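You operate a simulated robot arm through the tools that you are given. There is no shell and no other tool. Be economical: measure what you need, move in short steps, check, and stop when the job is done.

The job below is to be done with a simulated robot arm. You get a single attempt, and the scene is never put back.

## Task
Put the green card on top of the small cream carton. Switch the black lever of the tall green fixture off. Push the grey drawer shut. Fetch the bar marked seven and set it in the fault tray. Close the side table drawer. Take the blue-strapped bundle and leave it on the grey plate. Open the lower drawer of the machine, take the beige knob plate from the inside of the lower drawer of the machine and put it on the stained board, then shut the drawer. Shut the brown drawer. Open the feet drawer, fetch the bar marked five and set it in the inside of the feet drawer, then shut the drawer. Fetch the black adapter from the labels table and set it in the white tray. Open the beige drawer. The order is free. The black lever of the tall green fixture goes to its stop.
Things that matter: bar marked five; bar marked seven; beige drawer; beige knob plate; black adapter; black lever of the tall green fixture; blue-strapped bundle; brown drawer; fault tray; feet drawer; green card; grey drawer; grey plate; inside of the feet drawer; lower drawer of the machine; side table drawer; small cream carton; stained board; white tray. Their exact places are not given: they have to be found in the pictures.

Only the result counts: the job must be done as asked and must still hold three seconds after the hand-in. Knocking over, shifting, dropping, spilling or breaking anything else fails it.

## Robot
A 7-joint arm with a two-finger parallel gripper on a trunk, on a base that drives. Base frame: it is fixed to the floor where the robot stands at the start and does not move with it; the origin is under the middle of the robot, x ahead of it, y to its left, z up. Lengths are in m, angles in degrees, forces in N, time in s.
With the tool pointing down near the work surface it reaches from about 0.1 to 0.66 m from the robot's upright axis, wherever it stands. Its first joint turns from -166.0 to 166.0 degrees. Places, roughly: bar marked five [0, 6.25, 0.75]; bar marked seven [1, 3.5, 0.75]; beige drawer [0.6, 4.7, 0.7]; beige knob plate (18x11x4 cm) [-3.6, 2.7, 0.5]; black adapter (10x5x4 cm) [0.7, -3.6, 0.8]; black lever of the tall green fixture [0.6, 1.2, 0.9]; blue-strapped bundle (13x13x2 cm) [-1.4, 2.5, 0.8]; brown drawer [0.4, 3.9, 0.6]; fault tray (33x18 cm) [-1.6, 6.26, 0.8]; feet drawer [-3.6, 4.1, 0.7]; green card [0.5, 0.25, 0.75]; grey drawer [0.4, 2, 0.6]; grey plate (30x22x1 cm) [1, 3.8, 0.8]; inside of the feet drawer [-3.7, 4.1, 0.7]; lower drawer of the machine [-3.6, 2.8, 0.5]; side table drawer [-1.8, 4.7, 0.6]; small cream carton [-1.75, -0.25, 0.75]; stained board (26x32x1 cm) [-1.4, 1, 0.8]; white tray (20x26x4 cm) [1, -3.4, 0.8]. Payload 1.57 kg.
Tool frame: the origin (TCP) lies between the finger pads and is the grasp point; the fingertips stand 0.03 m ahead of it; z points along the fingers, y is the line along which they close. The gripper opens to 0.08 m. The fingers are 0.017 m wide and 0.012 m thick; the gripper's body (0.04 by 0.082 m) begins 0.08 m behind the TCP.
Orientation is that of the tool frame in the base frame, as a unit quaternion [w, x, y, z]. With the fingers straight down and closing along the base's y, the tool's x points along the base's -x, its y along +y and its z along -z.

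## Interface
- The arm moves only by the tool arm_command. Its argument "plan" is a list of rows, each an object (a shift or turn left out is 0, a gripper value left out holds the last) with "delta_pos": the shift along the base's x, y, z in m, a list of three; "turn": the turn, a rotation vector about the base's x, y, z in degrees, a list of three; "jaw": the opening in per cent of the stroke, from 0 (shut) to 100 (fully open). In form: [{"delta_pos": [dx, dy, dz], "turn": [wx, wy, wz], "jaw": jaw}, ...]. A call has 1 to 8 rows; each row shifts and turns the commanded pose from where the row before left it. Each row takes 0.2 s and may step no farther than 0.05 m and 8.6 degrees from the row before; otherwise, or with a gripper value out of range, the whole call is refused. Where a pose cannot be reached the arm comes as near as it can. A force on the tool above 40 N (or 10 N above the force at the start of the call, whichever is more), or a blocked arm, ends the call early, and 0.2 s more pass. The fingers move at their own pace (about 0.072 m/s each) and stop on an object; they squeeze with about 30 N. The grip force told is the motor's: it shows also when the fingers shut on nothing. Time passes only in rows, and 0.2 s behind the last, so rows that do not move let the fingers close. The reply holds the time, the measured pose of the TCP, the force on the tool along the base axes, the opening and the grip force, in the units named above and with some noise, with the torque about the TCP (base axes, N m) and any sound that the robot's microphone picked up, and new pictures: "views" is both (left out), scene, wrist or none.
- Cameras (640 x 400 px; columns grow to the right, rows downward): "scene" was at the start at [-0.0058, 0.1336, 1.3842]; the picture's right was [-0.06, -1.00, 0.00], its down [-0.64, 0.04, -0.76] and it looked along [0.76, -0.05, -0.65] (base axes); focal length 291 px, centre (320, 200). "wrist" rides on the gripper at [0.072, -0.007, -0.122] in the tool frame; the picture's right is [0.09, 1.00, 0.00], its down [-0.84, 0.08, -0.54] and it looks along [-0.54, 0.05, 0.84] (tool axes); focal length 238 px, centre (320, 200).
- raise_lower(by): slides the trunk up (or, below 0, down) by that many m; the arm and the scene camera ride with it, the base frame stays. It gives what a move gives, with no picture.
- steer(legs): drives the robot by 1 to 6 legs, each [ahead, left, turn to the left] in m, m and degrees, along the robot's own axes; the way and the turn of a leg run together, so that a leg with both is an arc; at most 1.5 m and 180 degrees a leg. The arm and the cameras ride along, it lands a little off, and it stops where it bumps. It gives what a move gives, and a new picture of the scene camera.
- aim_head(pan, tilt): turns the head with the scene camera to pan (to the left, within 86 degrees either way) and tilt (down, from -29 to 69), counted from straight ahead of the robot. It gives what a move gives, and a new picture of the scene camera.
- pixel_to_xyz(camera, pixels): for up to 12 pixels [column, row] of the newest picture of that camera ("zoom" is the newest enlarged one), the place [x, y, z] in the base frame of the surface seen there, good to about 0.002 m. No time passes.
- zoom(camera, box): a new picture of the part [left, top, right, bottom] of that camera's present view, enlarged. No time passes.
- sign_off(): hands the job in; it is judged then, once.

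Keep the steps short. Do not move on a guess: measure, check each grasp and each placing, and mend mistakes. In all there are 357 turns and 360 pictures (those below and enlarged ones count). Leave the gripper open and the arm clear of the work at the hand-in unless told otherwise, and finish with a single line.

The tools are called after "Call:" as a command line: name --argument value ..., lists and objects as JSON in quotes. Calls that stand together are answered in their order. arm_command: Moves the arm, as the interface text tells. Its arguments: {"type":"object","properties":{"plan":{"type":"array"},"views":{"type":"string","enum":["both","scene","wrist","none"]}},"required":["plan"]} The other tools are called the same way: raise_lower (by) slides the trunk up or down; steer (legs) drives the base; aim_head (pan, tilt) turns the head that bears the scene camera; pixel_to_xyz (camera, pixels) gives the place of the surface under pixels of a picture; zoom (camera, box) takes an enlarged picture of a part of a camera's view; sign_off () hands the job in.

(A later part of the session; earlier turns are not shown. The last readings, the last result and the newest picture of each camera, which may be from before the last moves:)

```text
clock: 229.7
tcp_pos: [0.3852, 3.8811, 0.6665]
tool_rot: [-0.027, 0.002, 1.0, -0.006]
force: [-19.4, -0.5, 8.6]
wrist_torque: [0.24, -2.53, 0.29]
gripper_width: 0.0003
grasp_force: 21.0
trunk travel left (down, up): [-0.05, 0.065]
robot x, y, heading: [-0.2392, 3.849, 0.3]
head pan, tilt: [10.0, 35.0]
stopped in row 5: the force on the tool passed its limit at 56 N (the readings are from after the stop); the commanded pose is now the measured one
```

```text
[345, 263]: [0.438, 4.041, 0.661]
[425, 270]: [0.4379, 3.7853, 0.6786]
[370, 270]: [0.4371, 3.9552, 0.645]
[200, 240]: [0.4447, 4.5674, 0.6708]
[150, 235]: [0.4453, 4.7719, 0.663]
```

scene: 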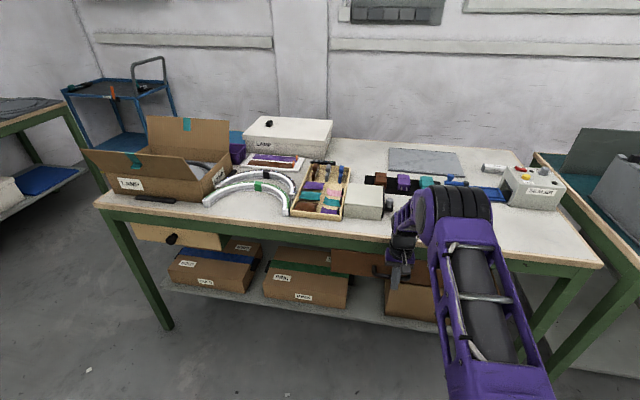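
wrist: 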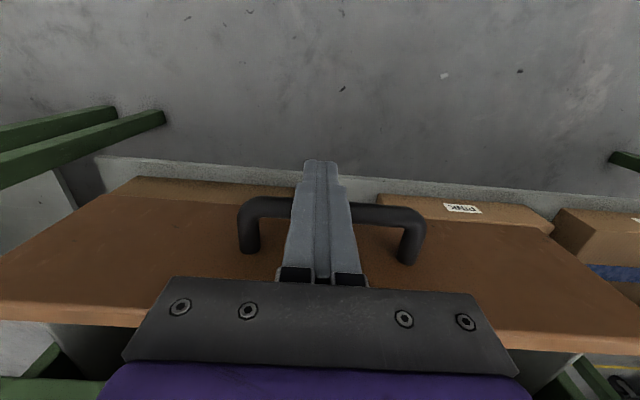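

Torque shows the wrist touching the tabletop edge; drawer face is at 0.438 vs 0.445 for the closed neighbour. Back off, pitch the fingers forward 24° and push again.

Call:
arm_command --plan '[{"delta_pos": [-0.04, 0, 0]}, {"delta_pos": [-0.03, 0, 0], "turn": [0, -8, 0]}, {"delta_pos": [-0.01, 0, 0], "turn": [0, -8, 0]}, {"delta_pos": [0, 0, 0], "turn": [0, -8, 0]}, {"delta_pos": [0, 0, 0], "turn": [0, -8, 0]}, {"delta_pos": [0, 0, 0]}]' --views "wrist"

Call:
zoom --camera "scene" --box '[310, 230, 460, 300]'

```text
clock: 231.1
tcp_pos: [0.3065, 3.8815, 0.665]
tool_rot: [0.251, 0.004, 0.968, -0.005]
force: [-0.2, -0.3, -0.3]
wrist_torque: [0.0, -0.04, 0.0]
gripper_width: 0.0
grasp_force: 20.9
trunk travel left (down, up): [-0.05, 0.065]
robot x, y, heading: [-0.2359, 3.8488, 0.3]
head pan, tilt: [10.0, 35.0]
```

wrist: 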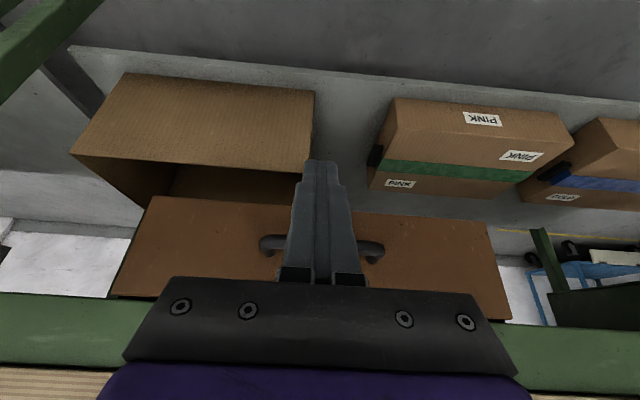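

```text
4.27 times, centred on (385, 265) of scene
```

zoom: 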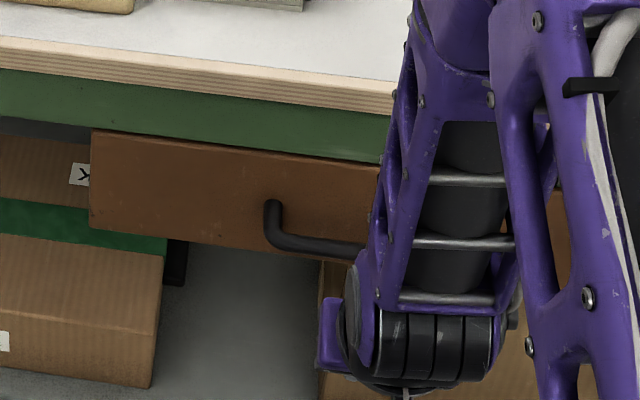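

Call:
arm_command --plan '[{"delta_pos": [0.04, 0, 0]}, {"delta_pos": [0.025, 0, 0]}, {"delta_pos": [0.008, 0, 0]}, {"delta_pos": [0.008, 0, 0]}, {"delta_pos": [0.008, 0, 0]}]' --views "wrist"

Call:
pixel_to_xyz --camera "scene" --pixels '[[345, 263], [370, 265], [350, 275], [340, 260], [345, 245]]'

```text
clock: 232.3
tcp_pos: [0.3958, 3.8819, 0.663]
tool_rot: [0.25, 0.004, 0.968, -0.005]
force: [-7.1, -0.3, -1.3]
wrist_torque: [-0.05, 0.0, 0.04]
gripper_width: 0.0
grasp_force: 21.6
trunk travel left (down, up): [-0.05, 0.065]
robot x, y, heading: [-0.2353, 3.8465, 0.3]
head pan, tilt: [10.0, 35.0]
```

wrist: 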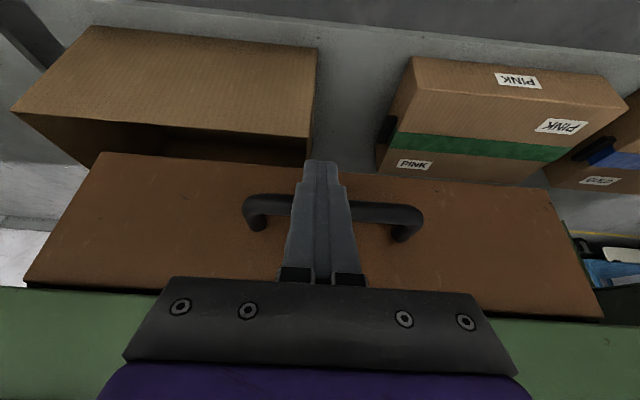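

```text
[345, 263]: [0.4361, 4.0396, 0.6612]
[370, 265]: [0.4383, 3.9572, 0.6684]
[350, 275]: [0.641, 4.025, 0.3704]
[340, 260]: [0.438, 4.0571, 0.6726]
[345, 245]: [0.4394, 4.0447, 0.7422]
```

Call:
arm_command --plan '[{"delta_pos": [0.008, 0, 0]}, {"delta_pos": [0.008, 0, 0]}, {"delta_pos": [0.008, 0, 0]}]' --views "scene"

Call:
pixel_to_xyz --camera "scene" --pixels '[[345, 263], [370, 265], [345, 270], [340, 260], [345, 245]]'

```text
clock: 232.8
tcp_pos: [0.3998, 3.8825, 0.6595]
tool_rot: [0.24, 0.004, 0.971, -0.006]
force: [-0.1, -0.2, -0.7]
wrist_torque: [-0.04, -0.03, -0.03]
gripper_width: 0.0001
grasp_force: 20.8
trunk travel left (down, up): [-0.05, 0.065]
robot x, y, heading: [-0.2361, 3.85, 0.3]
head pan, tilt: [10.0, 35.0]
stopped in row 2: the force on the tool passed its limit at 48 N (the readings are from after the stop); the commanded pose is now the measured one
```

scene: 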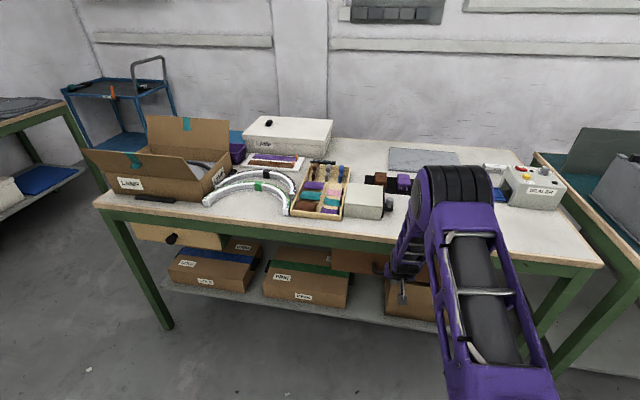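

```text
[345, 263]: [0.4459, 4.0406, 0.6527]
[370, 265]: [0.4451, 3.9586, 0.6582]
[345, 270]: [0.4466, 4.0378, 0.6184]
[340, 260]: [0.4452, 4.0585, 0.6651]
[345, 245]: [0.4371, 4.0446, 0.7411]
```

Brown drawer now flush (0.4455). Back off and move to the beige drawer.

Call:
arm_command --plan '[{"delta_pos": [-0.04, 0, 0]}, {"delta_pos": [-0.05, 0, 0]}, {"delta_pos": [-0.04, 0, 0.02], "jaw": 70}, {"delta_pos": [0, 0, 0.02], "turn": [0, -8, 0]}]' --views "none"

Call:
steer --legs '[[-0.12, 0, 0], [0, 0.72, 0]]'

Call:
zoom --camera "scene" --box '[240, 190, 440, 315]'

```text
clock: 233.8
tcp_pos: [0.2678, 3.8817, 0.6986]
tool_rot: [0.307, 0.005, 0.952, -0.006]
force: [0.7, 1.0, -1.1]
wrist_torque: [-0.05, -0.05, -0.03]
gripper_width: 0.0562
grasp_force: 0.1
trunk travel left (down, up): [-0.05, 0.065]
robot x, y, heading: [-0.2381, 3.8501, 0.5]
head pan, tilt: [10.0, 35.0]
```

```text
clock: 242.3
tcp_pos: [0.1433, 4.629, 0.6982]
tool_rot: [0.307, 0.004, 0.952, -0.006]
force: [0.1, -0.5, 0.1]
wrist_torque: [-0.01, -0.01, -0.01]
gripper_width: 0.0561
grasp_force: 0.1
trunk travel left (down, up): [-0.05, 0.065]
robot x, y, heading: [-0.3578, 4.5901, 0.2]
head pan, tilt: [10.0, 35.0]
```

scene: 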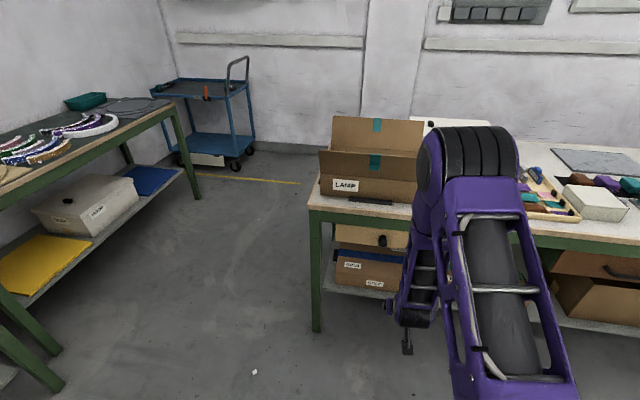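

```text
3.20 times, centred on (340, 252) of scene
```

zoom: 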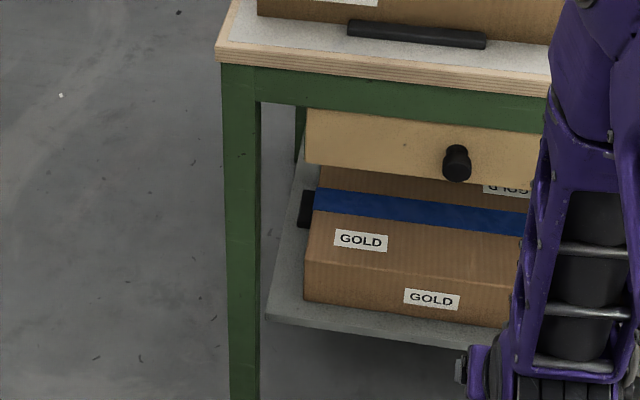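

Call:
pixel_to_xyz --camera "zoom" --pixels '[[458, 165], [445, 162], [470, 165], [458, 150], [457, 178], [400, 150], [315, 130], [500, 150], [415, 40], [415, 20]]'

```text
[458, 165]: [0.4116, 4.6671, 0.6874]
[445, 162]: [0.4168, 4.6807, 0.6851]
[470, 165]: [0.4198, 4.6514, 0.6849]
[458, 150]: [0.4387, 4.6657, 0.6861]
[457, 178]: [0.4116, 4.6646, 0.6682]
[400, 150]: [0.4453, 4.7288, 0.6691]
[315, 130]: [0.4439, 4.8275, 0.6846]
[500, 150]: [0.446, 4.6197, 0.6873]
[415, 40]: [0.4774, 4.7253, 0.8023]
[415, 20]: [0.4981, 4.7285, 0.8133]
```

Knob centre ≈(0.42,4.666,0.683), diameter 0.028. Drive 0.12 m closer and bring the open jaws around it.

Call:
steer --legs '[[0.12, 0.03, 0]]'

Call:
arm_command --plan '[{"delta_pos": [0.03, 0.0, 0]}, {"delta_pos": [0.03, 0, 0]}, {"delta_pos": [0, 0, 0]}]' --views "wrist"

```text
clock: 243.5
tcp_pos: [0.2626, 4.6564, 0.6981]
tool_rot: [0.307, 0.005, 0.952, -0.006]
force: [0.9, 0.3, -0.8]
wrist_torque: [0.01, -0.02, 0.04]
gripper_width: 0.0559
grasp_force: 0.1
trunk travel left (down, up): [-0.05, 0.065]
robot x, y, heading: [-0.2403, 4.6245, 0.4]
head pan, tilt: [10.0, 35.0]
```

scene: 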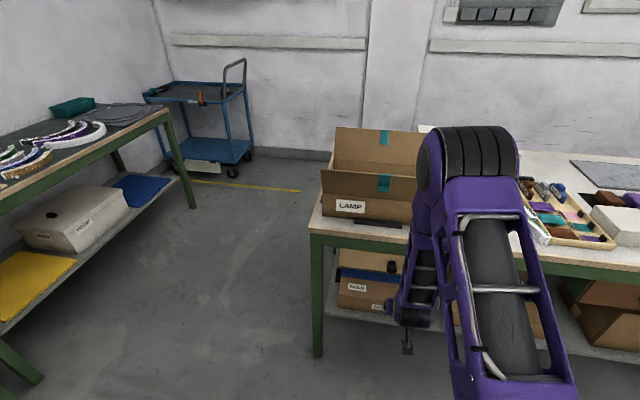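

```text
clock: 244.3
tcp_pos: [0.3244, 4.6569, 0.6972]
tool_rot: [0.306, 0.005, 0.952, -0.006]
force: [0.1, -0.3, 0.1]
wrist_torque: [0.01, 0.0, -0.04]
gripper_width: 0.0561
grasp_force: 0.1
trunk travel left (down, up): [-0.05, 0.065]
robot x, y, heading: [-0.2417, 4.6265, 0.3]
head pan, tilt: [10.0, 35.0]
```

wrist: 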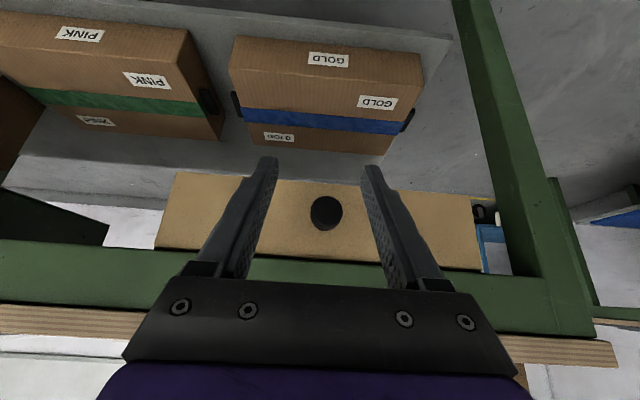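

Call:
arm_command --plan '[{"delta_pos": [0.03, 0.009, -0.003]}, {"delta_pos": [0.03, 0, -0.003]}, {"delta_pos": [0.028, 0, 0]}, {"jaw": 20}, {"jaw": 20}, {"jaw": 20}]' --views "wrist"

```text
clock: 245.7
tcp_pos: [0.4136, 4.6684, 0.6937]
tool_rot: [0.307, 0.003, 0.952, -0.005]
force: [2.7, 10.4, -1.4]
wrist_torque: [0.16, 0.19, 0.68]
gripper_width: 0.0318
grasp_force: 40.1
trunk travel left (down, up): [-0.05, 0.065]
robot x, y, heading: [-0.2391, 4.6249, 0.2]
head pan, tilt: [10.0, 35.0]
```

wrist: 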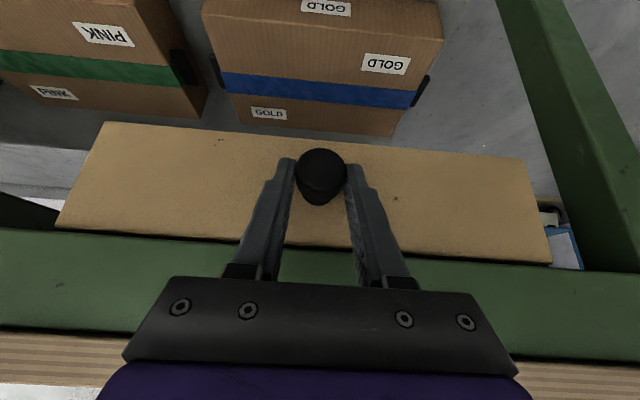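

Knob gripped (0.032 m). Pull toward me, small steps.

Call:
arm_command --plan '[{"delta_pos": [-0.015, 0, 0]}, {"delta_pos": [-0.02, 0, 0]}, {"delta_pos": [-0.03, 0, 0]}, {"delta_pos": [-0.03, 0, 0]}, {"delta_pos": [-0.03, 0, 0]}, {"delta_pos": [0, 0, 0]}]' --views "both"

```text
clock: 247.1
tcp_pos: [0.2866, 4.6675, 0.6926]
tool_rot: [0.308, 0.003, 0.951, -0.004]
force: [0.7, 24.8, 5.9]
wrist_torque: [0.32, -0.32, 0.83]
gripper_width: 0.0314
grasp_force: 40.4
trunk travel left (down, up): [-0.05, 0.065]
robot x, y, heading: [-0.2413, 4.6225, 0.4]
head pan, tilt: [10.0, 35.0]
```

scene: 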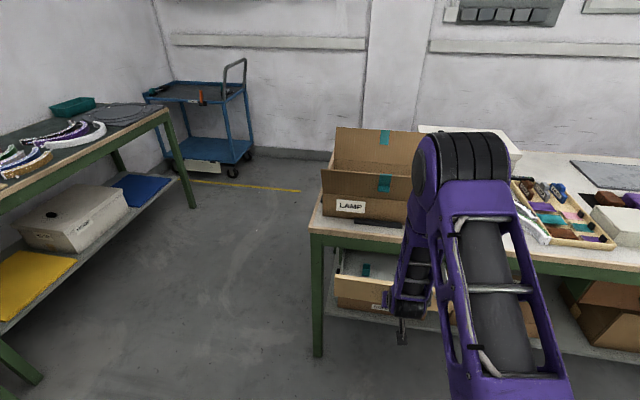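
wrist: 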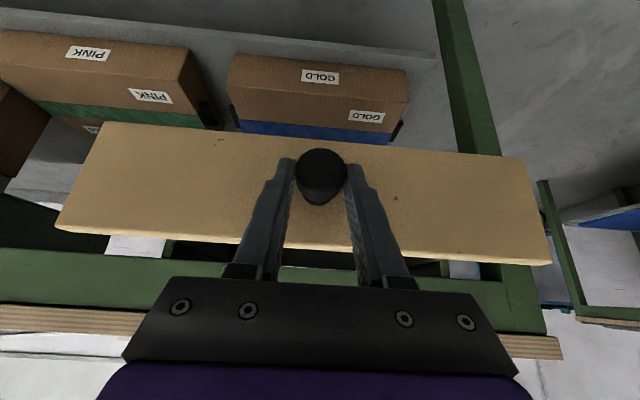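

Opening well (0.127 m). Relieve the side force and continue to the stop.

Call:
arm_command --plan '[{"delta_pos": [-0.02, 0.003, 0]}, {"delta_pos": [-0.02, 0, 0]}, {"delta_pos": [-0.02, 0, 0]}, {"delta_pos": [-0.015, 0, 0]}, {"delta_pos": [-0.01, 0, 0]}, {"delta_pos": [-0.01, 0, 0]}]' --views "both"

```text
clock: 248.5
tcp_pos: [0.193, 4.6683, 0.6931]
tool_rot: [0.31, 0.005, 0.951, -0.006]
force: [12.2, 8.7, 19.6]
wrist_torque: [0.02, 0.35, 0.81]
gripper_width: 0.0318
grasp_force: 39.9
trunk travel left (down, up): [-0.05, 0.065]
robot x, y, heading: [-0.2412, 4.622, 0.2]
head pan, tilt: [10.0, 35.0]
```

scene: 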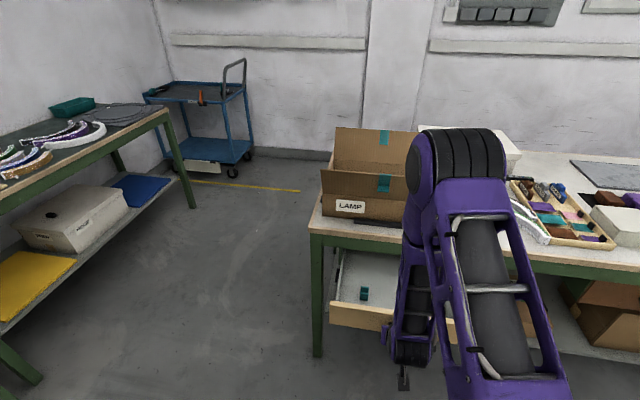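
wrist: 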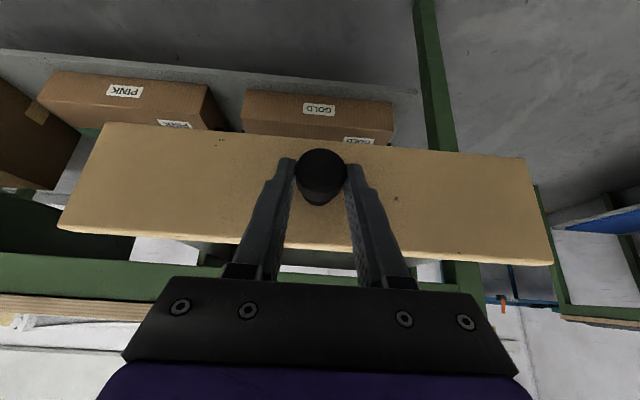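

Call:
arm_command --plan '[{"delta_pos": [-0.01, 0.0, -0.002]}, {"delta_pos": [-0.01, 0, 0]}, {"delta_pos": [-0.01, 0, 0]}]' --views "none"

```text
clock: 249.3
tcp_pos: [0.1581, 4.6677, 0.6891]
tool_rot: [0.302, 0.005, 0.953, -0.005]
force: [0.3, 1.2, 0.4]
wrist_torque: [0.01, 0.0, 0.0]
gripper_width: 0.0161
grasp_force: 0.1
trunk travel left (down, up): [-0.05, 0.065]
robot x, y, heading: [-0.2425, 4.6255, -0.0]
head pan, tilt: [10.0, 35.0]
```

The jaw slipped off at the drawer's end stop, so it's fully open. Raise the arm and check.

Call:
arm_command --plan '[{"delta_pos": [-0.03, 0, 0], "jaw": 80}, {"delta_pos": [-0.02, 0, 0.04]}, {"delta_pos": [0, 0, 0.05], "turn": [0, 8, 0]}, {"delta_pos": [0, 0, 0.05], "turn": [0, 8, 0]}, {"delta_pos": [0, 0, 0.05], "turn": [0, 8, 0]}, {"delta_pos": [0, 0, 0.05], "turn": [0, 8, 0]}, {"delta_pos": [0, 0, 0.05], "turn": [0, 3, 0]}]' --views "none"

Call:
steer --legs '[[-0.25, 0, 0], [0, -1.1, 0]]'

```text
clock: 250.9
tcp_pos: [0.142, 4.6718, 0.9645]
tool_rot: [0.006, 0.003, 1.0, -0.007]
force: [0.1, -0.4, 0.3]
wrist_torque: [0.01, 0.03, -0.03]
gripper_width: 0.064
grasp_force: 0.0
out of reach, approached as far as the arm can: row 2
trunk travel left (down, up): [-0.05, 0.065]
robot x, y, heading: [-0.2422, 4.626, 0.3]
head pan, tilt: [10.0, 35.0]
```

```text
clock: 263.1
tcp_pos: [-0.1124, 3.5905, 0.9641]
tool_rot: [0.007, 0.005, 1.0, -0.006]
force: [-0.4, 0.0, -0.5]
wrist_torque: [0.01, 0.02, -0.04]
gripper_width: 0.0641
grasp_force: 0.1
trunk travel left (down, up): [-0.05, 0.065]
robot x, y, heading: [-0.5003, 3.5451, -0.2]
head pan, tilt: [10.0, 35.0]
```

scene: 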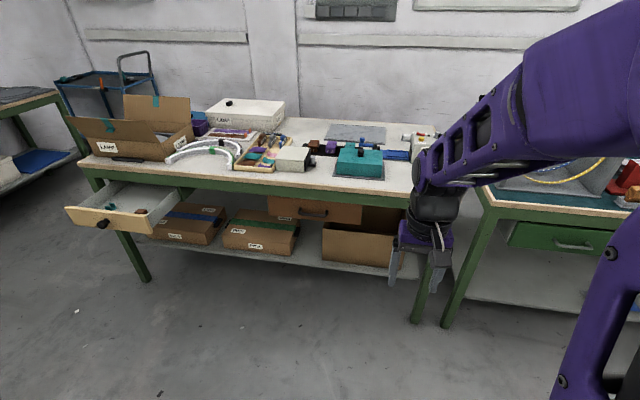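

Beige drawer open; brown shut. Now look for the bar marked seven near (1.0,3.5).

Call:
zoom --camera "scene" --box '[290, 110, 440, 190]'

Call:
aim_head --pan 3 --tilt 30

```text
4.27 times, centred on (365, 150) of scene
```

zoom: 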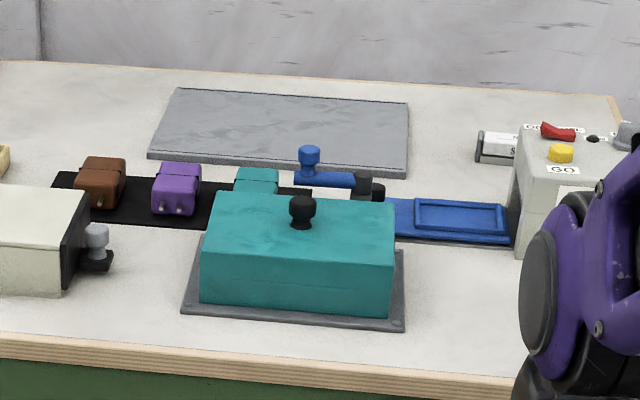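

```text
clock: 263.7
tcp_pos: [-0.113, 3.5903, 0.965]
tool_rot: [0.007, 0.005, 1.0, -0.007]
force: [0.2, -0.2, -0.6]
wrist_torque: [0.02, -0.03, -0.01]
gripper_width: 0.0639
grasp_force: 0.2
trunk travel left (down, up): [-0.05, 0.065]
robot x, y, heading: [-0.497, 3.5457, -0.2]
head pan, tilt: [3.0, 30.0]
```

scene: 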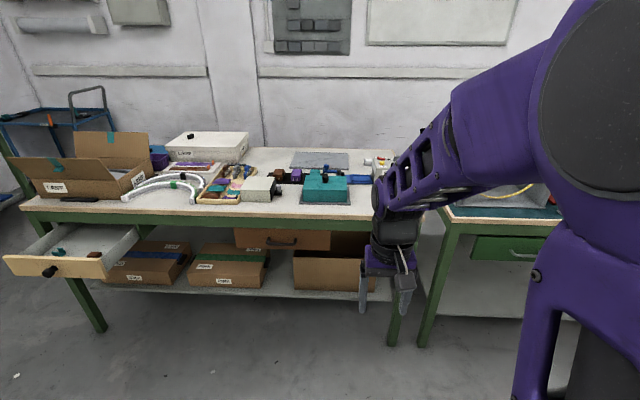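

Call:
arm_command --plan '[{"delta_pos": [0.03, -0.03, 0.03], "turn": [0, -8, 0]}, {"delta_pos": [0.03, -0.03, 0.03], "turn": [0, -8, 0]}, {"delta_pos": [0.03, -0.03, 0.03], "turn": [0, -8, 0]}, {"delta_pos": [0.03, -0.03, 0.02], "turn": [0, -8, 0]}, {"delta_pos": [0.03, -0.02, 0.02], "turn": [0, -8, 0]}]' --views "none"

Call:
steer --legs '[[0.45, 0, 0]]'

Call:
aim_head --pan 0 --tilt 40

```text
refused: row 1 steps farther than a row can; nothing moved
```

```text
clock: 266.4
tcp_pos: [0.3338, 3.592, 0.9637]
tool_rot: [0.006, 0.004, 1.0, -0.006]
force: [-0.1, 0.3, 0.7]
wrist_torque: [0.01, -0.02, -0.01]
gripper_width: 0.0642
grasp_force: 0.0
trunk travel left (down, up): [-0.05, 0.065]
robot x, y, heading: [-0.0493, 3.5474, 0.1]
head pan, tilt: [3.0, 30.0]
```

scene: 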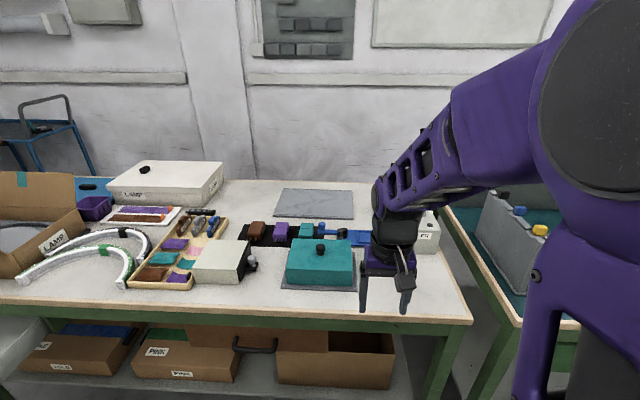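

```text
clock: 267.2
tcp_pos: [0.3339, 3.5913, 0.964]
tool_rot: [0.007, 0.005, 1.0, -0.007]
force: [-0.3, -0.5, -1.0]
wrist_torque: [0.03, 0.02, -0.03]
gripper_width: 0.0641
grasp_force: 0.1
trunk travel left (down, up): [-0.05, 0.065]
robot x, y, heading: [-0.0489, 3.5442, 0.0]
head pan, tilt: [0.0, 40.0]
```

scene: 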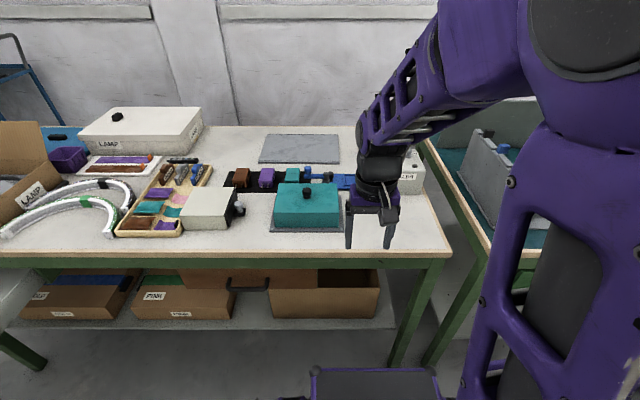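

Call:
arm_command --plan '[{"delta_pos": [0, 0.04, 0.03]}, {"delta_pos": [0, 0.04, 0.03]}, {"delta_pos": [0, 0.04, 0.02]}, {"delta_pos": [0, 0.04, 0.02]}, {"delta_pos": [0, 0.04, 0]}, {"delta_pos": [0, 0.04, 0]}]' --views "both"

```text
clock: 268.6
tcp_pos: [0.335, 3.8308, 1.0642]
tool_rot: [0.007, 0.005, 1.0, -0.007]
force: [-0.2, -0.7, -0.3]
wrist_torque: [0.01, -0.01, 0.0]
gripper_width: 0.064
grasp_force: 0.0
trunk travel left (down, up): [-0.05, 0.065]
robot x, y, heading: [-0.0535, 3.5473, -0.1]
head pan, tilt: [0.0, 40.0]
```

scene: 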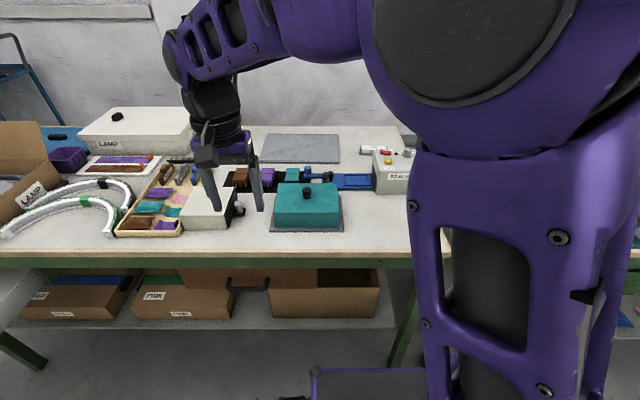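
wrist: 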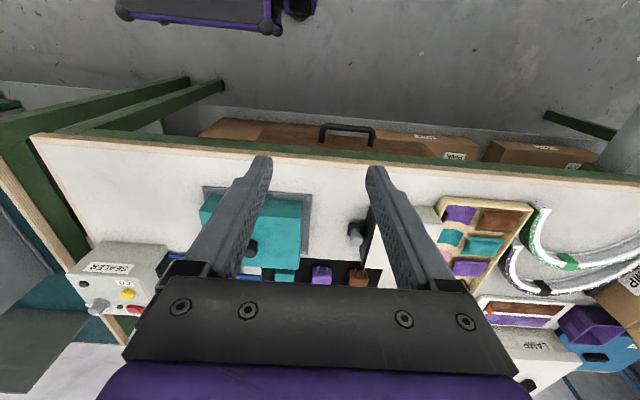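

Call:
zoom --camera "scene" --box '[320, 130, 420, 200]'

Call:
pixel_to_xyz --camera "zoom" --pixels '[[265, 120], [300, 122], [345, 120], [300, 132], [420, 155], [330, 170], [345, 290], [550, 310]]'

```text
5.71 times, centred on (370, 165) of scene
```

zoom: 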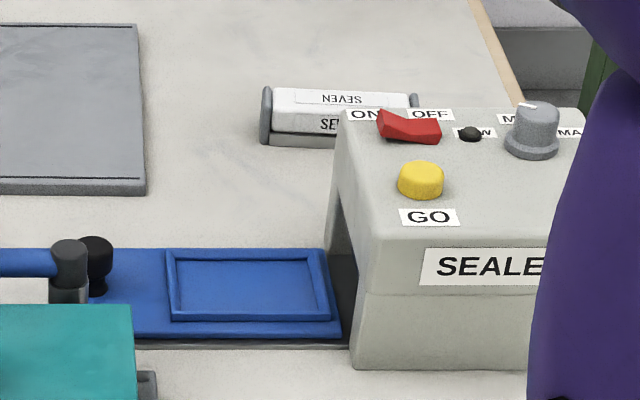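

```text
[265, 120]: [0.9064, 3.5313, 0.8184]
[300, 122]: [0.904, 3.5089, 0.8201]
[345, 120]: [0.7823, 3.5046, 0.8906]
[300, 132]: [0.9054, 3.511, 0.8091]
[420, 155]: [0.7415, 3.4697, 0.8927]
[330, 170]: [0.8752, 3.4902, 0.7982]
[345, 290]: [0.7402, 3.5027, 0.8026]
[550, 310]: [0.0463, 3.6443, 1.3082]
```

The bar marked SEVEN lies along y behind the SEALER. Measure it.

Call:
pixel_to_xyz --camera "zoom" --pixels '[[266, 95], [340, 98], [413, 100], [300, 92], [390, 97], [300, 108], [340, 90], [340, 104], [280, 92]]'

```text
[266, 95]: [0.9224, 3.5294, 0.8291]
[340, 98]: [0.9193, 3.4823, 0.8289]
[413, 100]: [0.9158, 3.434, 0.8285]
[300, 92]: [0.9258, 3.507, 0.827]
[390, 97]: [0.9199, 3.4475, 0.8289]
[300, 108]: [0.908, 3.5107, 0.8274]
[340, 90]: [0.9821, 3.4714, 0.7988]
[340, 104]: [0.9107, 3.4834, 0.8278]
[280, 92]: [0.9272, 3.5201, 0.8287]
```

Bar: y 3.43–3.535, x ≈0.904–0.932, top z 0.829. It's deep on the table; check how far the base may go under (shelf and box fronts).

Call:
pixel_to_xyz --camera "scene" --pixels '[[250, 323], [340, 322], [180, 308], [310, 305], [380, 270], [400, 355], [435, 262], [300, 255], [330, 378], [300, 262]]'

```text
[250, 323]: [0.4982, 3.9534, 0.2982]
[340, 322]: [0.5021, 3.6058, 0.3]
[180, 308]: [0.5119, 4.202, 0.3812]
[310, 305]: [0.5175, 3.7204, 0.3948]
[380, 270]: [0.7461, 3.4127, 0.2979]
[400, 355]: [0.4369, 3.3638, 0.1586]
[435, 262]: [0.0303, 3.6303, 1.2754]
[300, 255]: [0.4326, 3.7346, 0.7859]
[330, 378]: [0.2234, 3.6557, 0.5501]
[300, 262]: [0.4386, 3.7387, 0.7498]
```

Base front is 0.276 ahead of its axis; I'll go to x≈0.13. First yaw the gripper -90° so it closes along x, moving toward the bar's y.

Call:
arm_command --plan '[{"delta_pos": [0, -0.035, 0], "turn": [0, 0, -8.2]}, {"delta_pos": [0, -0.035, 0], "turn": [0, 0, -8.2]}, {"delta_pos": [0, -0.035, 0], "turn": [0, 0, -8.2]}, {"delta_pos": [0, -0.035, 0], "turn": [0, 0, -8.2]}, {"delta_pos": [0, -0.035, 0], "turn": [0, 0, -8.2]}, {"delta_pos": [0, -0.035, 0], "turn": [0, 0, -8.2]}, {"delta_pos": [0, -0.03, 0], "turn": [0, 0, -8.2]}, {"delta_pos": [0, 0, 0], "turn": [0, 0, -8.2]}]' --views "none"

Call:
arm_command --plan '[{"turn": [0, 0, -8.2]}, {"turn": [0, 0, -8.2]}, {"turn": [0, 0, -8.0], "jaw": 100}, {"turn": [0, 0, 0]}]' --views "none"

Call:
steer --legs '[[0.18, 0.0, 0]]'

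```text
clock: 270.4
tcp_pos: [0.3333, 3.5911, 1.0616]
tool_rot: [0.0, 0.546, 0.838, -0.011]
force: [-0.3, 0.9, -0.2]
wrist_torque: [0.02, -0.04, 0.01]
gripper_width: 0.0639
grasp_force: 0.0
trunk travel left (down, up): [-0.05, 0.065]
robot x, y, heading: [-0.0477, 3.5448, 0.1]
head pan, tilt: [0.0, 40.0]
```

```text
clock: 271.4
tcp_pos: [0.3342, 3.5909, 1.0635]
tool_rot: [0.0, 0.709, 0.705, -0.009]
force: [-0.1, -0.5, -0.2]
wrist_torque: [0.02, 0.01, 0.01]
gripper_width: 0.0798
grasp_force: 0.1
trunk travel left (down, up): [-0.05, 0.065]
robot x, y, heading: [-0.0503, 3.547, 0.3]
head pan, tilt: [0.0, 40.0]
```

```text
clock: 272.9
tcp_pos: [0.4828, 3.594, 1.0622]
tool_rot: [-0.002, 0.711, 0.703, -0.012]
force: [-0.2, 0.5, -0.6]
wrist_torque: [0.0, -0.02, -0.01]
gripper_width: 0.08
grasp_force: 0.0
trunk travel left (down, up): [-0.05, 0.065]
robot x, y, heading: [0.0981, 3.5495, 0.1]
head pan, tilt: [0.0, 40.0]
stopped in leg 1: the robot was blocked; the commanded pose is now the measured one
```

scene: 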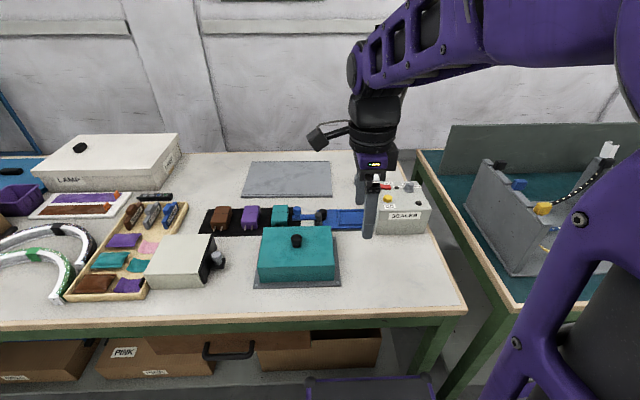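

The base bumped at x=0.098 (stay a touch back). Closing along x with a 20° forward tilt should reach. Back 1 cm, tilt, and extend high above the bar.

Call:
steer --legs '[[-0.008, 0, 0]]'

Call:
arm_command --plan '[{"delta_pos": [0.045, -0.01, 0], "turn": [0, -7, 0]}, {"delta_pos": [0.045, -0.01, 0], "turn": [0, -7, 0]}, {"delta_pos": [0.045, -0.01, 0], "turn": [0, -6, 0]}, {"delta_pos": [0.045, -0.01, 0]}, {"delta_pos": [0.045, -0.01, 0]}, {"delta_pos": [0.045, -0.01, 0]}, {"delta_pos": [0.045, -0.01, 0]}, {"delta_pos": [0.045, -0.01, 0]}]' --views "both"

```text
clock: 273.6
tcp_pos: [0.4752, 3.5931, 1.0626]
tool_rot: [-0.002, 0.711, 0.703, -0.012]
force: [0.6, -0.6, -0.2]
wrist_torque: [0.04, -0.01, 0.0]
gripper_width: 0.08
grasp_force: 0.0
trunk travel left (down, up): [-0.05, 0.065]
robot x, y, heading: [0.0903, 3.5463, -0.0]
head pan, tilt: [0.0, 40.0]
```

scene: 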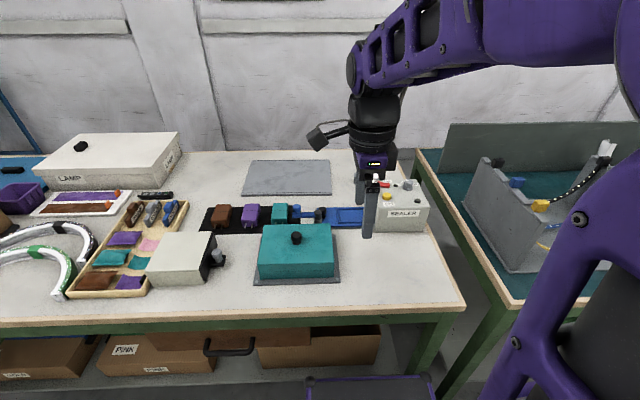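

```text
clock: 275.4
tcp_pos: [0.8382, 3.515, 1.0615]
tool_rot: [0.119, 0.703, 0.693, 0.111]
force: [-0.9, 0.2, 0.6]
wrist_torque: [0.0, -0.01, 0.01]
gripper_width: 0.08
grasp_force: 0.1
trunk travel left (down, up): [-0.05, 0.065]
robot x, y, heading: [0.0912, 3.5512, -0.1]
head pan, tilt: [0.0, 40.0]
```

scene: 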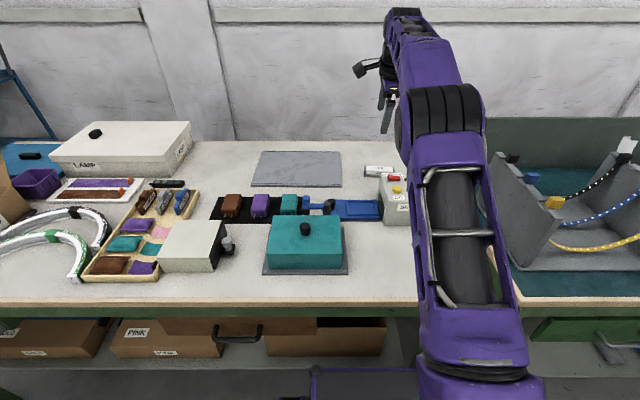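
wrist: 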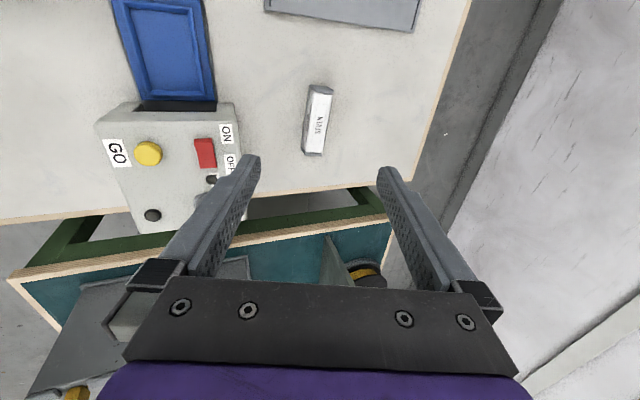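

Reach works. Measure the bar from the wrist camera.

Call:
zoom --camera "wrist" --box '[260, 70, 380, 165]'

Call:
pixel_to_xyz --camera "zoom" --pixels '[[265, 95], [375, 105], [325, 120], [245, 400], [320, 410], [290, 250], [345, 255], [270, 250], [320, 250], [290, 395], [360, 200]]'

```text
4.21 times, centred on (320, 118) of wrist
```

zoom: 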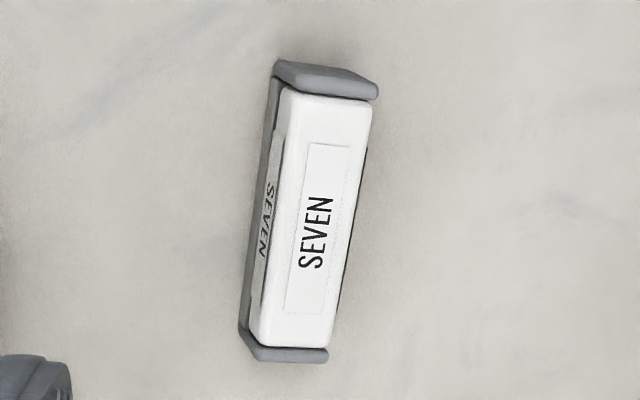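

```text
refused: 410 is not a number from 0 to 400
```

Call:
pixel_to_xyz --camera "zoom" --pixels '[[290, 95], [370, 105], [255, 340], [330, 342], [310, 150], [285, 220], [352, 225], [268, 220], [315, 220], [290, 358], [325, 80]]'

```text
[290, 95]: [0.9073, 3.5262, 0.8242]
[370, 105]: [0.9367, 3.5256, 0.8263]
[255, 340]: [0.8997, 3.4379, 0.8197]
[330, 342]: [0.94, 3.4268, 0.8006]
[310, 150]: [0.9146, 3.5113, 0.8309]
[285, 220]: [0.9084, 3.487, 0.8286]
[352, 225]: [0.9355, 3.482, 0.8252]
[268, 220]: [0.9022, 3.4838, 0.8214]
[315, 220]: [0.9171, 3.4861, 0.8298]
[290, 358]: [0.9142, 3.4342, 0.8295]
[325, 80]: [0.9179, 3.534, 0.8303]
```

Bar centre ≈(0.9195,3.483,0.815), width 0.033. Set jaw to 60% and go above it.

Call:
arm_command --plan '[{"delta_pos": [0.036, -0.015, 0], "jaw": 60}, {"delta_pos": [0.036, -0.015, 0]}, {"delta_pos": [0, 0, -0.045]}, {"delta_pos": [0, 0, -0.045]}, {"delta_pos": [0, 0, -0.045]}, {"delta_pos": [0, 0, -0.035]}, {"delta_pos": [0, 0, 0]}]' --views "both"

```text
clock: 277.0
tcp_pos: [0.8512, 3.4953, 0.8821]
tool_rot: [0.12, 0.703, 0.692, 0.113]
force: [0.4, -0.3, 0.5]
wrist_torque: [-0.02, -0.02, 0.03]
gripper_width: 0.0479
grasp_force: 0.0
out of reach, approached as far as the arm can: row 1, 2
trunk travel left (down, up): [-0.05, 0.065]
robot x, y, heading: [0.0926, 3.5446, 0.1]
head pan, tilt: [0.0, 40.0]
```

scene: 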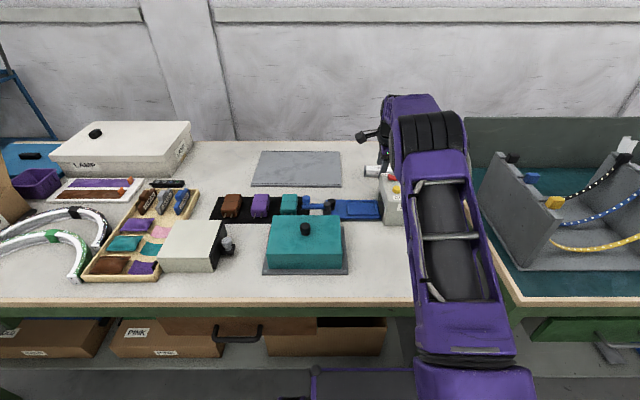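
wrist: 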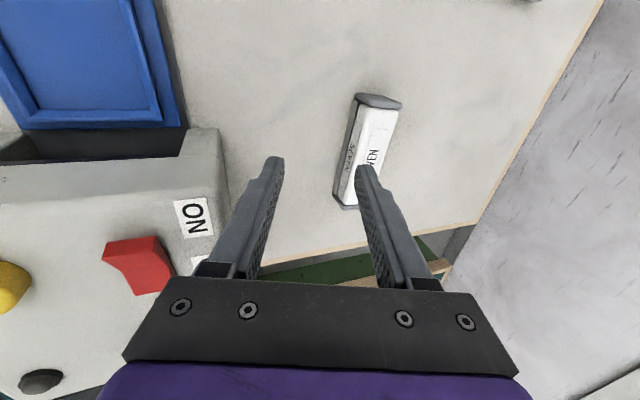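

Call:
arm_command --plan '[{"delta_pos": [0.03, -0.005, 0]}, {"delta_pos": [0.03, 0, 0]}, {"delta_pos": [0, 0, 0]}]' --views "none"

```text
clock: 277.8
tcp_pos: [0.8909, 3.4868, 0.8844]
tool_rot: [0.12, 0.703, 0.693, 0.111]
force: [-0.2, -0.8, -0.3]
wrist_torque: [-0.01, 0.01, -0.02]
gripper_width: 0.0481
grasp_force: 0.2
out of reach, approached as far as the arm can: row 2
trunk travel left (down, up): [-0.05, 0.065]
robot x, y, heading: [0.0888, 3.5468, -0.3]
head pan, tilt: [0.0, 40.0]
```

2 cm short; reach grows as the tool goes lower relative to the shoulder, so raise the trunk 0.06 and come down.

Call:
raise_lower --by 0.06

Call:
arm_command --plan '[{"delta_pos": [0, 0, -0.03]}, {"delta_pos": [0, 0, -0.03]}, {"delta_pos": [0.02, 0, 0]}, {"delta_pos": [0, 0, 0]}]' --views "wrist"

```text
clock: 278.8
tcp_pos: [0.8927, 3.4877, 0.9449]
tool_rot: [0.12, 0.703, 0.692, 0.112]
force: [0.8, -0.3, -0.2]
wrist_torque: [0.03, 0.02, -0.01]
gripper_width: 0.048
grasp_force: 0.1
trunk travel left (down, up): [-0.11, 0.005]
robot x, y, heading: [0.0894, 3.5458, 0.1]
head pan, tilt: [0.0, 40.0]
```

```text
clock: 279.8
tcp_pos: [0.8922, 3.4895, 0.8859]
tool_rot: [0.122, 0.703, 0.692, 0.112]
force: [0.4, 0.5, 0.5]
wrist_torque: [0.03, 0.01, 0.03]
gripper_width: 0.048
grasp_force: 0.2
out of reach, approached as far as the arm can: row 3
trunk travel left (down, up): [-0.11, 0.005]
robot x, y, heading: [0.0847, 3.5464, 0.0]
head pan, tilt: [0.0, 40.0]
```

wrist: 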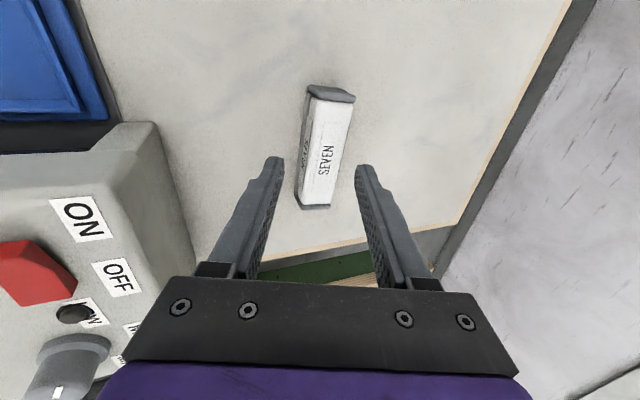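

Call:
arm_command --plan '[{"delta_pos": [0, 0, -0.02]}, {"delta_pos": [0.01, 0, 0]}, {"delta_pos": [0.01, 0, 0]}, {"delta_pos": [0, 0, 0]}]' --views "none"

```text
clock: 280.8
tcp_pos: [0.8948, 3.4907, 0.8648]
tool_rot: [0.12, 0.702, 0.693, 0.113]
force: [0.1, -0.2, 0.1]
wrist_torque: [0.0, 0.02, 0.01]
gripper_width: 0.0479
grasp_force: 0.0
out of reach, approached as far as the arm can: row 2, 3
trunk travel left (down, up): [-0.11, 0.005]
robot x, y, heading: [0.0899, 3.5489, -0.1]
head pan, tilt: [0.0, 40.0]
```

Call:
arm_command --plan '[{"delta_pos": [0, 0, 0.015], "turn": [0, -4, 0], "jaw": 58}, {"delta_pos": [0.02, -0.004, 0]}, {"delta_pos": [0, 0, -0.015]}, {"delta_pos": [0, 0, 0]}]' --views "wrist"

```text
clock: 281.8
tcp_pos: [0.9094, 3.487, 0.8649]
tool_rot: [0.145, 0.697, 0.688, 0.136]
force: [0.8, 0.2, -0.3]
wrist_torque: [-0.01, 0.0, -0.01]
gripper_width: 0.0465
grasp_force: 0.0
out of reach, approached as far as the arm can: row 2
trunk travel left (down, up): [-0.11, 0.005]
robot x, y, heading: [0.089, 3.542, -0.1]
head pan, tilt: [0.0, 40.0]
```

wrist: 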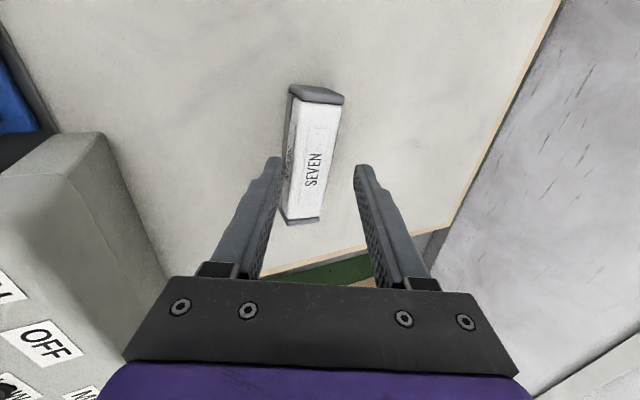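

Descend 0.022 with care.

Call:
arm_command --plan '[{"delta_pos": [0, 0, -0.012]}, {"delta_pos": [0, 0, -0.01]}, {"delta_pos": [0, 0, 0]}]' --views "wrist"

Call:
zoom --camera "wrist" --box '[240, 70, 400, 235]'

```text
clock: 282.6
tcp_pos: [0.9075, 3.486, 0.8405]
tool_rot: [0.144, 0.698, 0.688, 0.137]
force: [0.6, -0.1, 0.3]
wrist_torque: [0.01, -0.01, -0.01]
gripper_width: 0.0466
grasp_force: 0.0
trunk travel left (down, up): [-0.11, 0.005]
robot x, y, heading: [0.09, 3.5447, -0.0]
head pan, tilt: [0.0, 40.0]
```

wrist: 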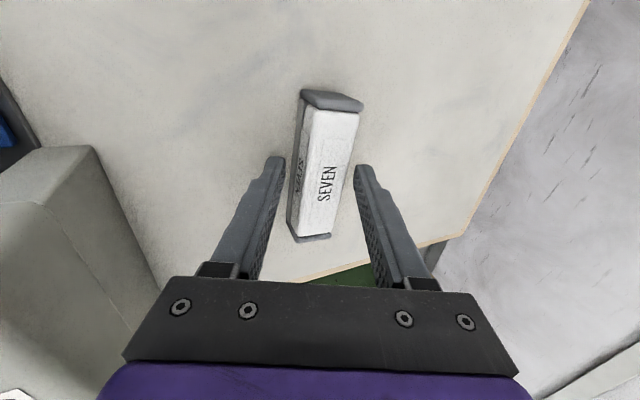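

```text
2.42 times, centred on (320, 152) of wrist
```

zoom: 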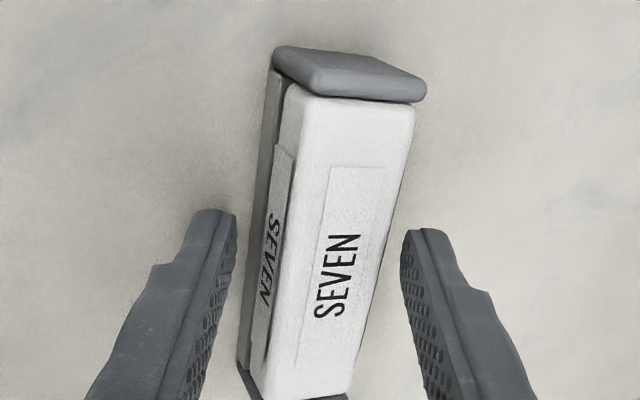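

Bar is between the fingers. Close.

Call:
arm_command --plan '[{"jaw": 45}, {"jaw": 20}, {"jaw": 20}, {"jaw": 20}]' --views "wrist"

Call:
zoom --camera "wrist" --box '[240, 70, 400, 235]'

```text
clock: 283.6
tcp_pos: [0.9073, 3.486, 0.844]
tool_rot: [0.146, 0.697, 0.688, 0.138]
force: [-0.7, 0.9, 8.9]
wrist_torque: [0.15, 0.05, -0.07]
gripper_width: 0.034
grasp_force: 30.1
trunk travel left (down, up): [-0.11, 0.005]
robot x, y, heading: [0.0863, 3.5459, -0.1]
head pan, tilt: [0.0, 40.0]
```

wrist: 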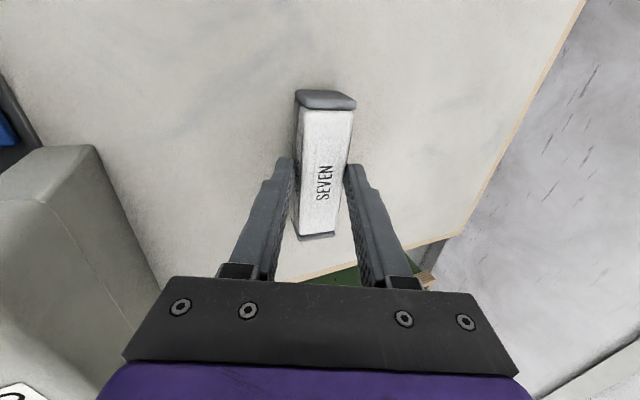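

```text
2.42 times, centred on (320, 152) of wrist
```

zoom: 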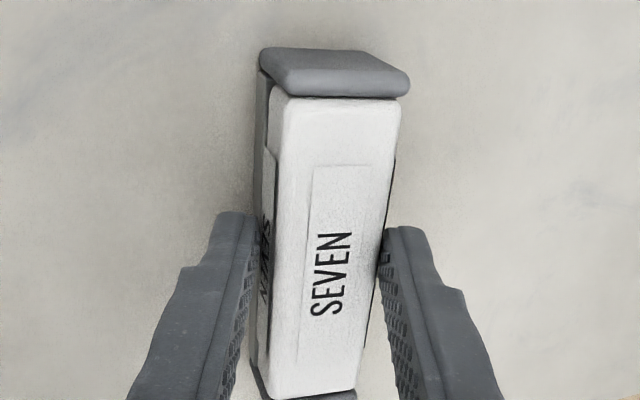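

It aligned with the jaws (0.034 m). Lift gently.

Call:
arm_command --plan '[{"delta_pos": [0, 0, 0.015]}, {"delta_pos": [0, 0, 0.02]}, {"delta_pos": [0, 0, 0.03]}, {"delta_pos": [0, 0, 0.03]}, {"delta_pos": [0, 0, 0.03]}]' --views "wrist"

```text
clock: 284.8
tcp_pos: [0.9044, 3.4857, 0.9671]
tool_rot: [0.145, 0.698, 0.688, 0.136]
force: [-0.6, 0.1, -0.9]
wrist_torque: [0.01, 0.05, -0.01]
gripper_width: 0.0299
grasp_force: 30.2
trunk travel left (down, up): [-0.11, 0.005]
robot x, y, heading: [0.0885, 3.5458, -0.2]
head pan, tilt: [0.0, 40.0]
```

wrist: 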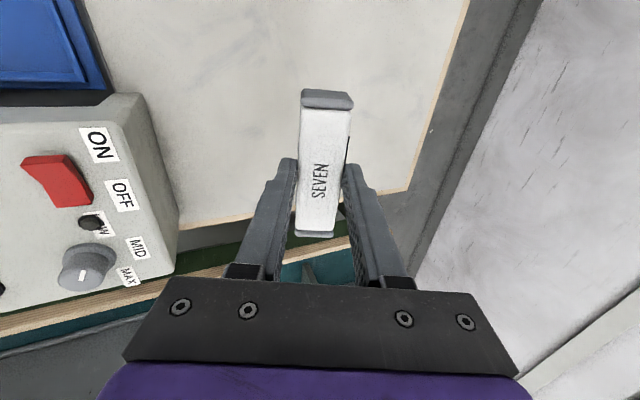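

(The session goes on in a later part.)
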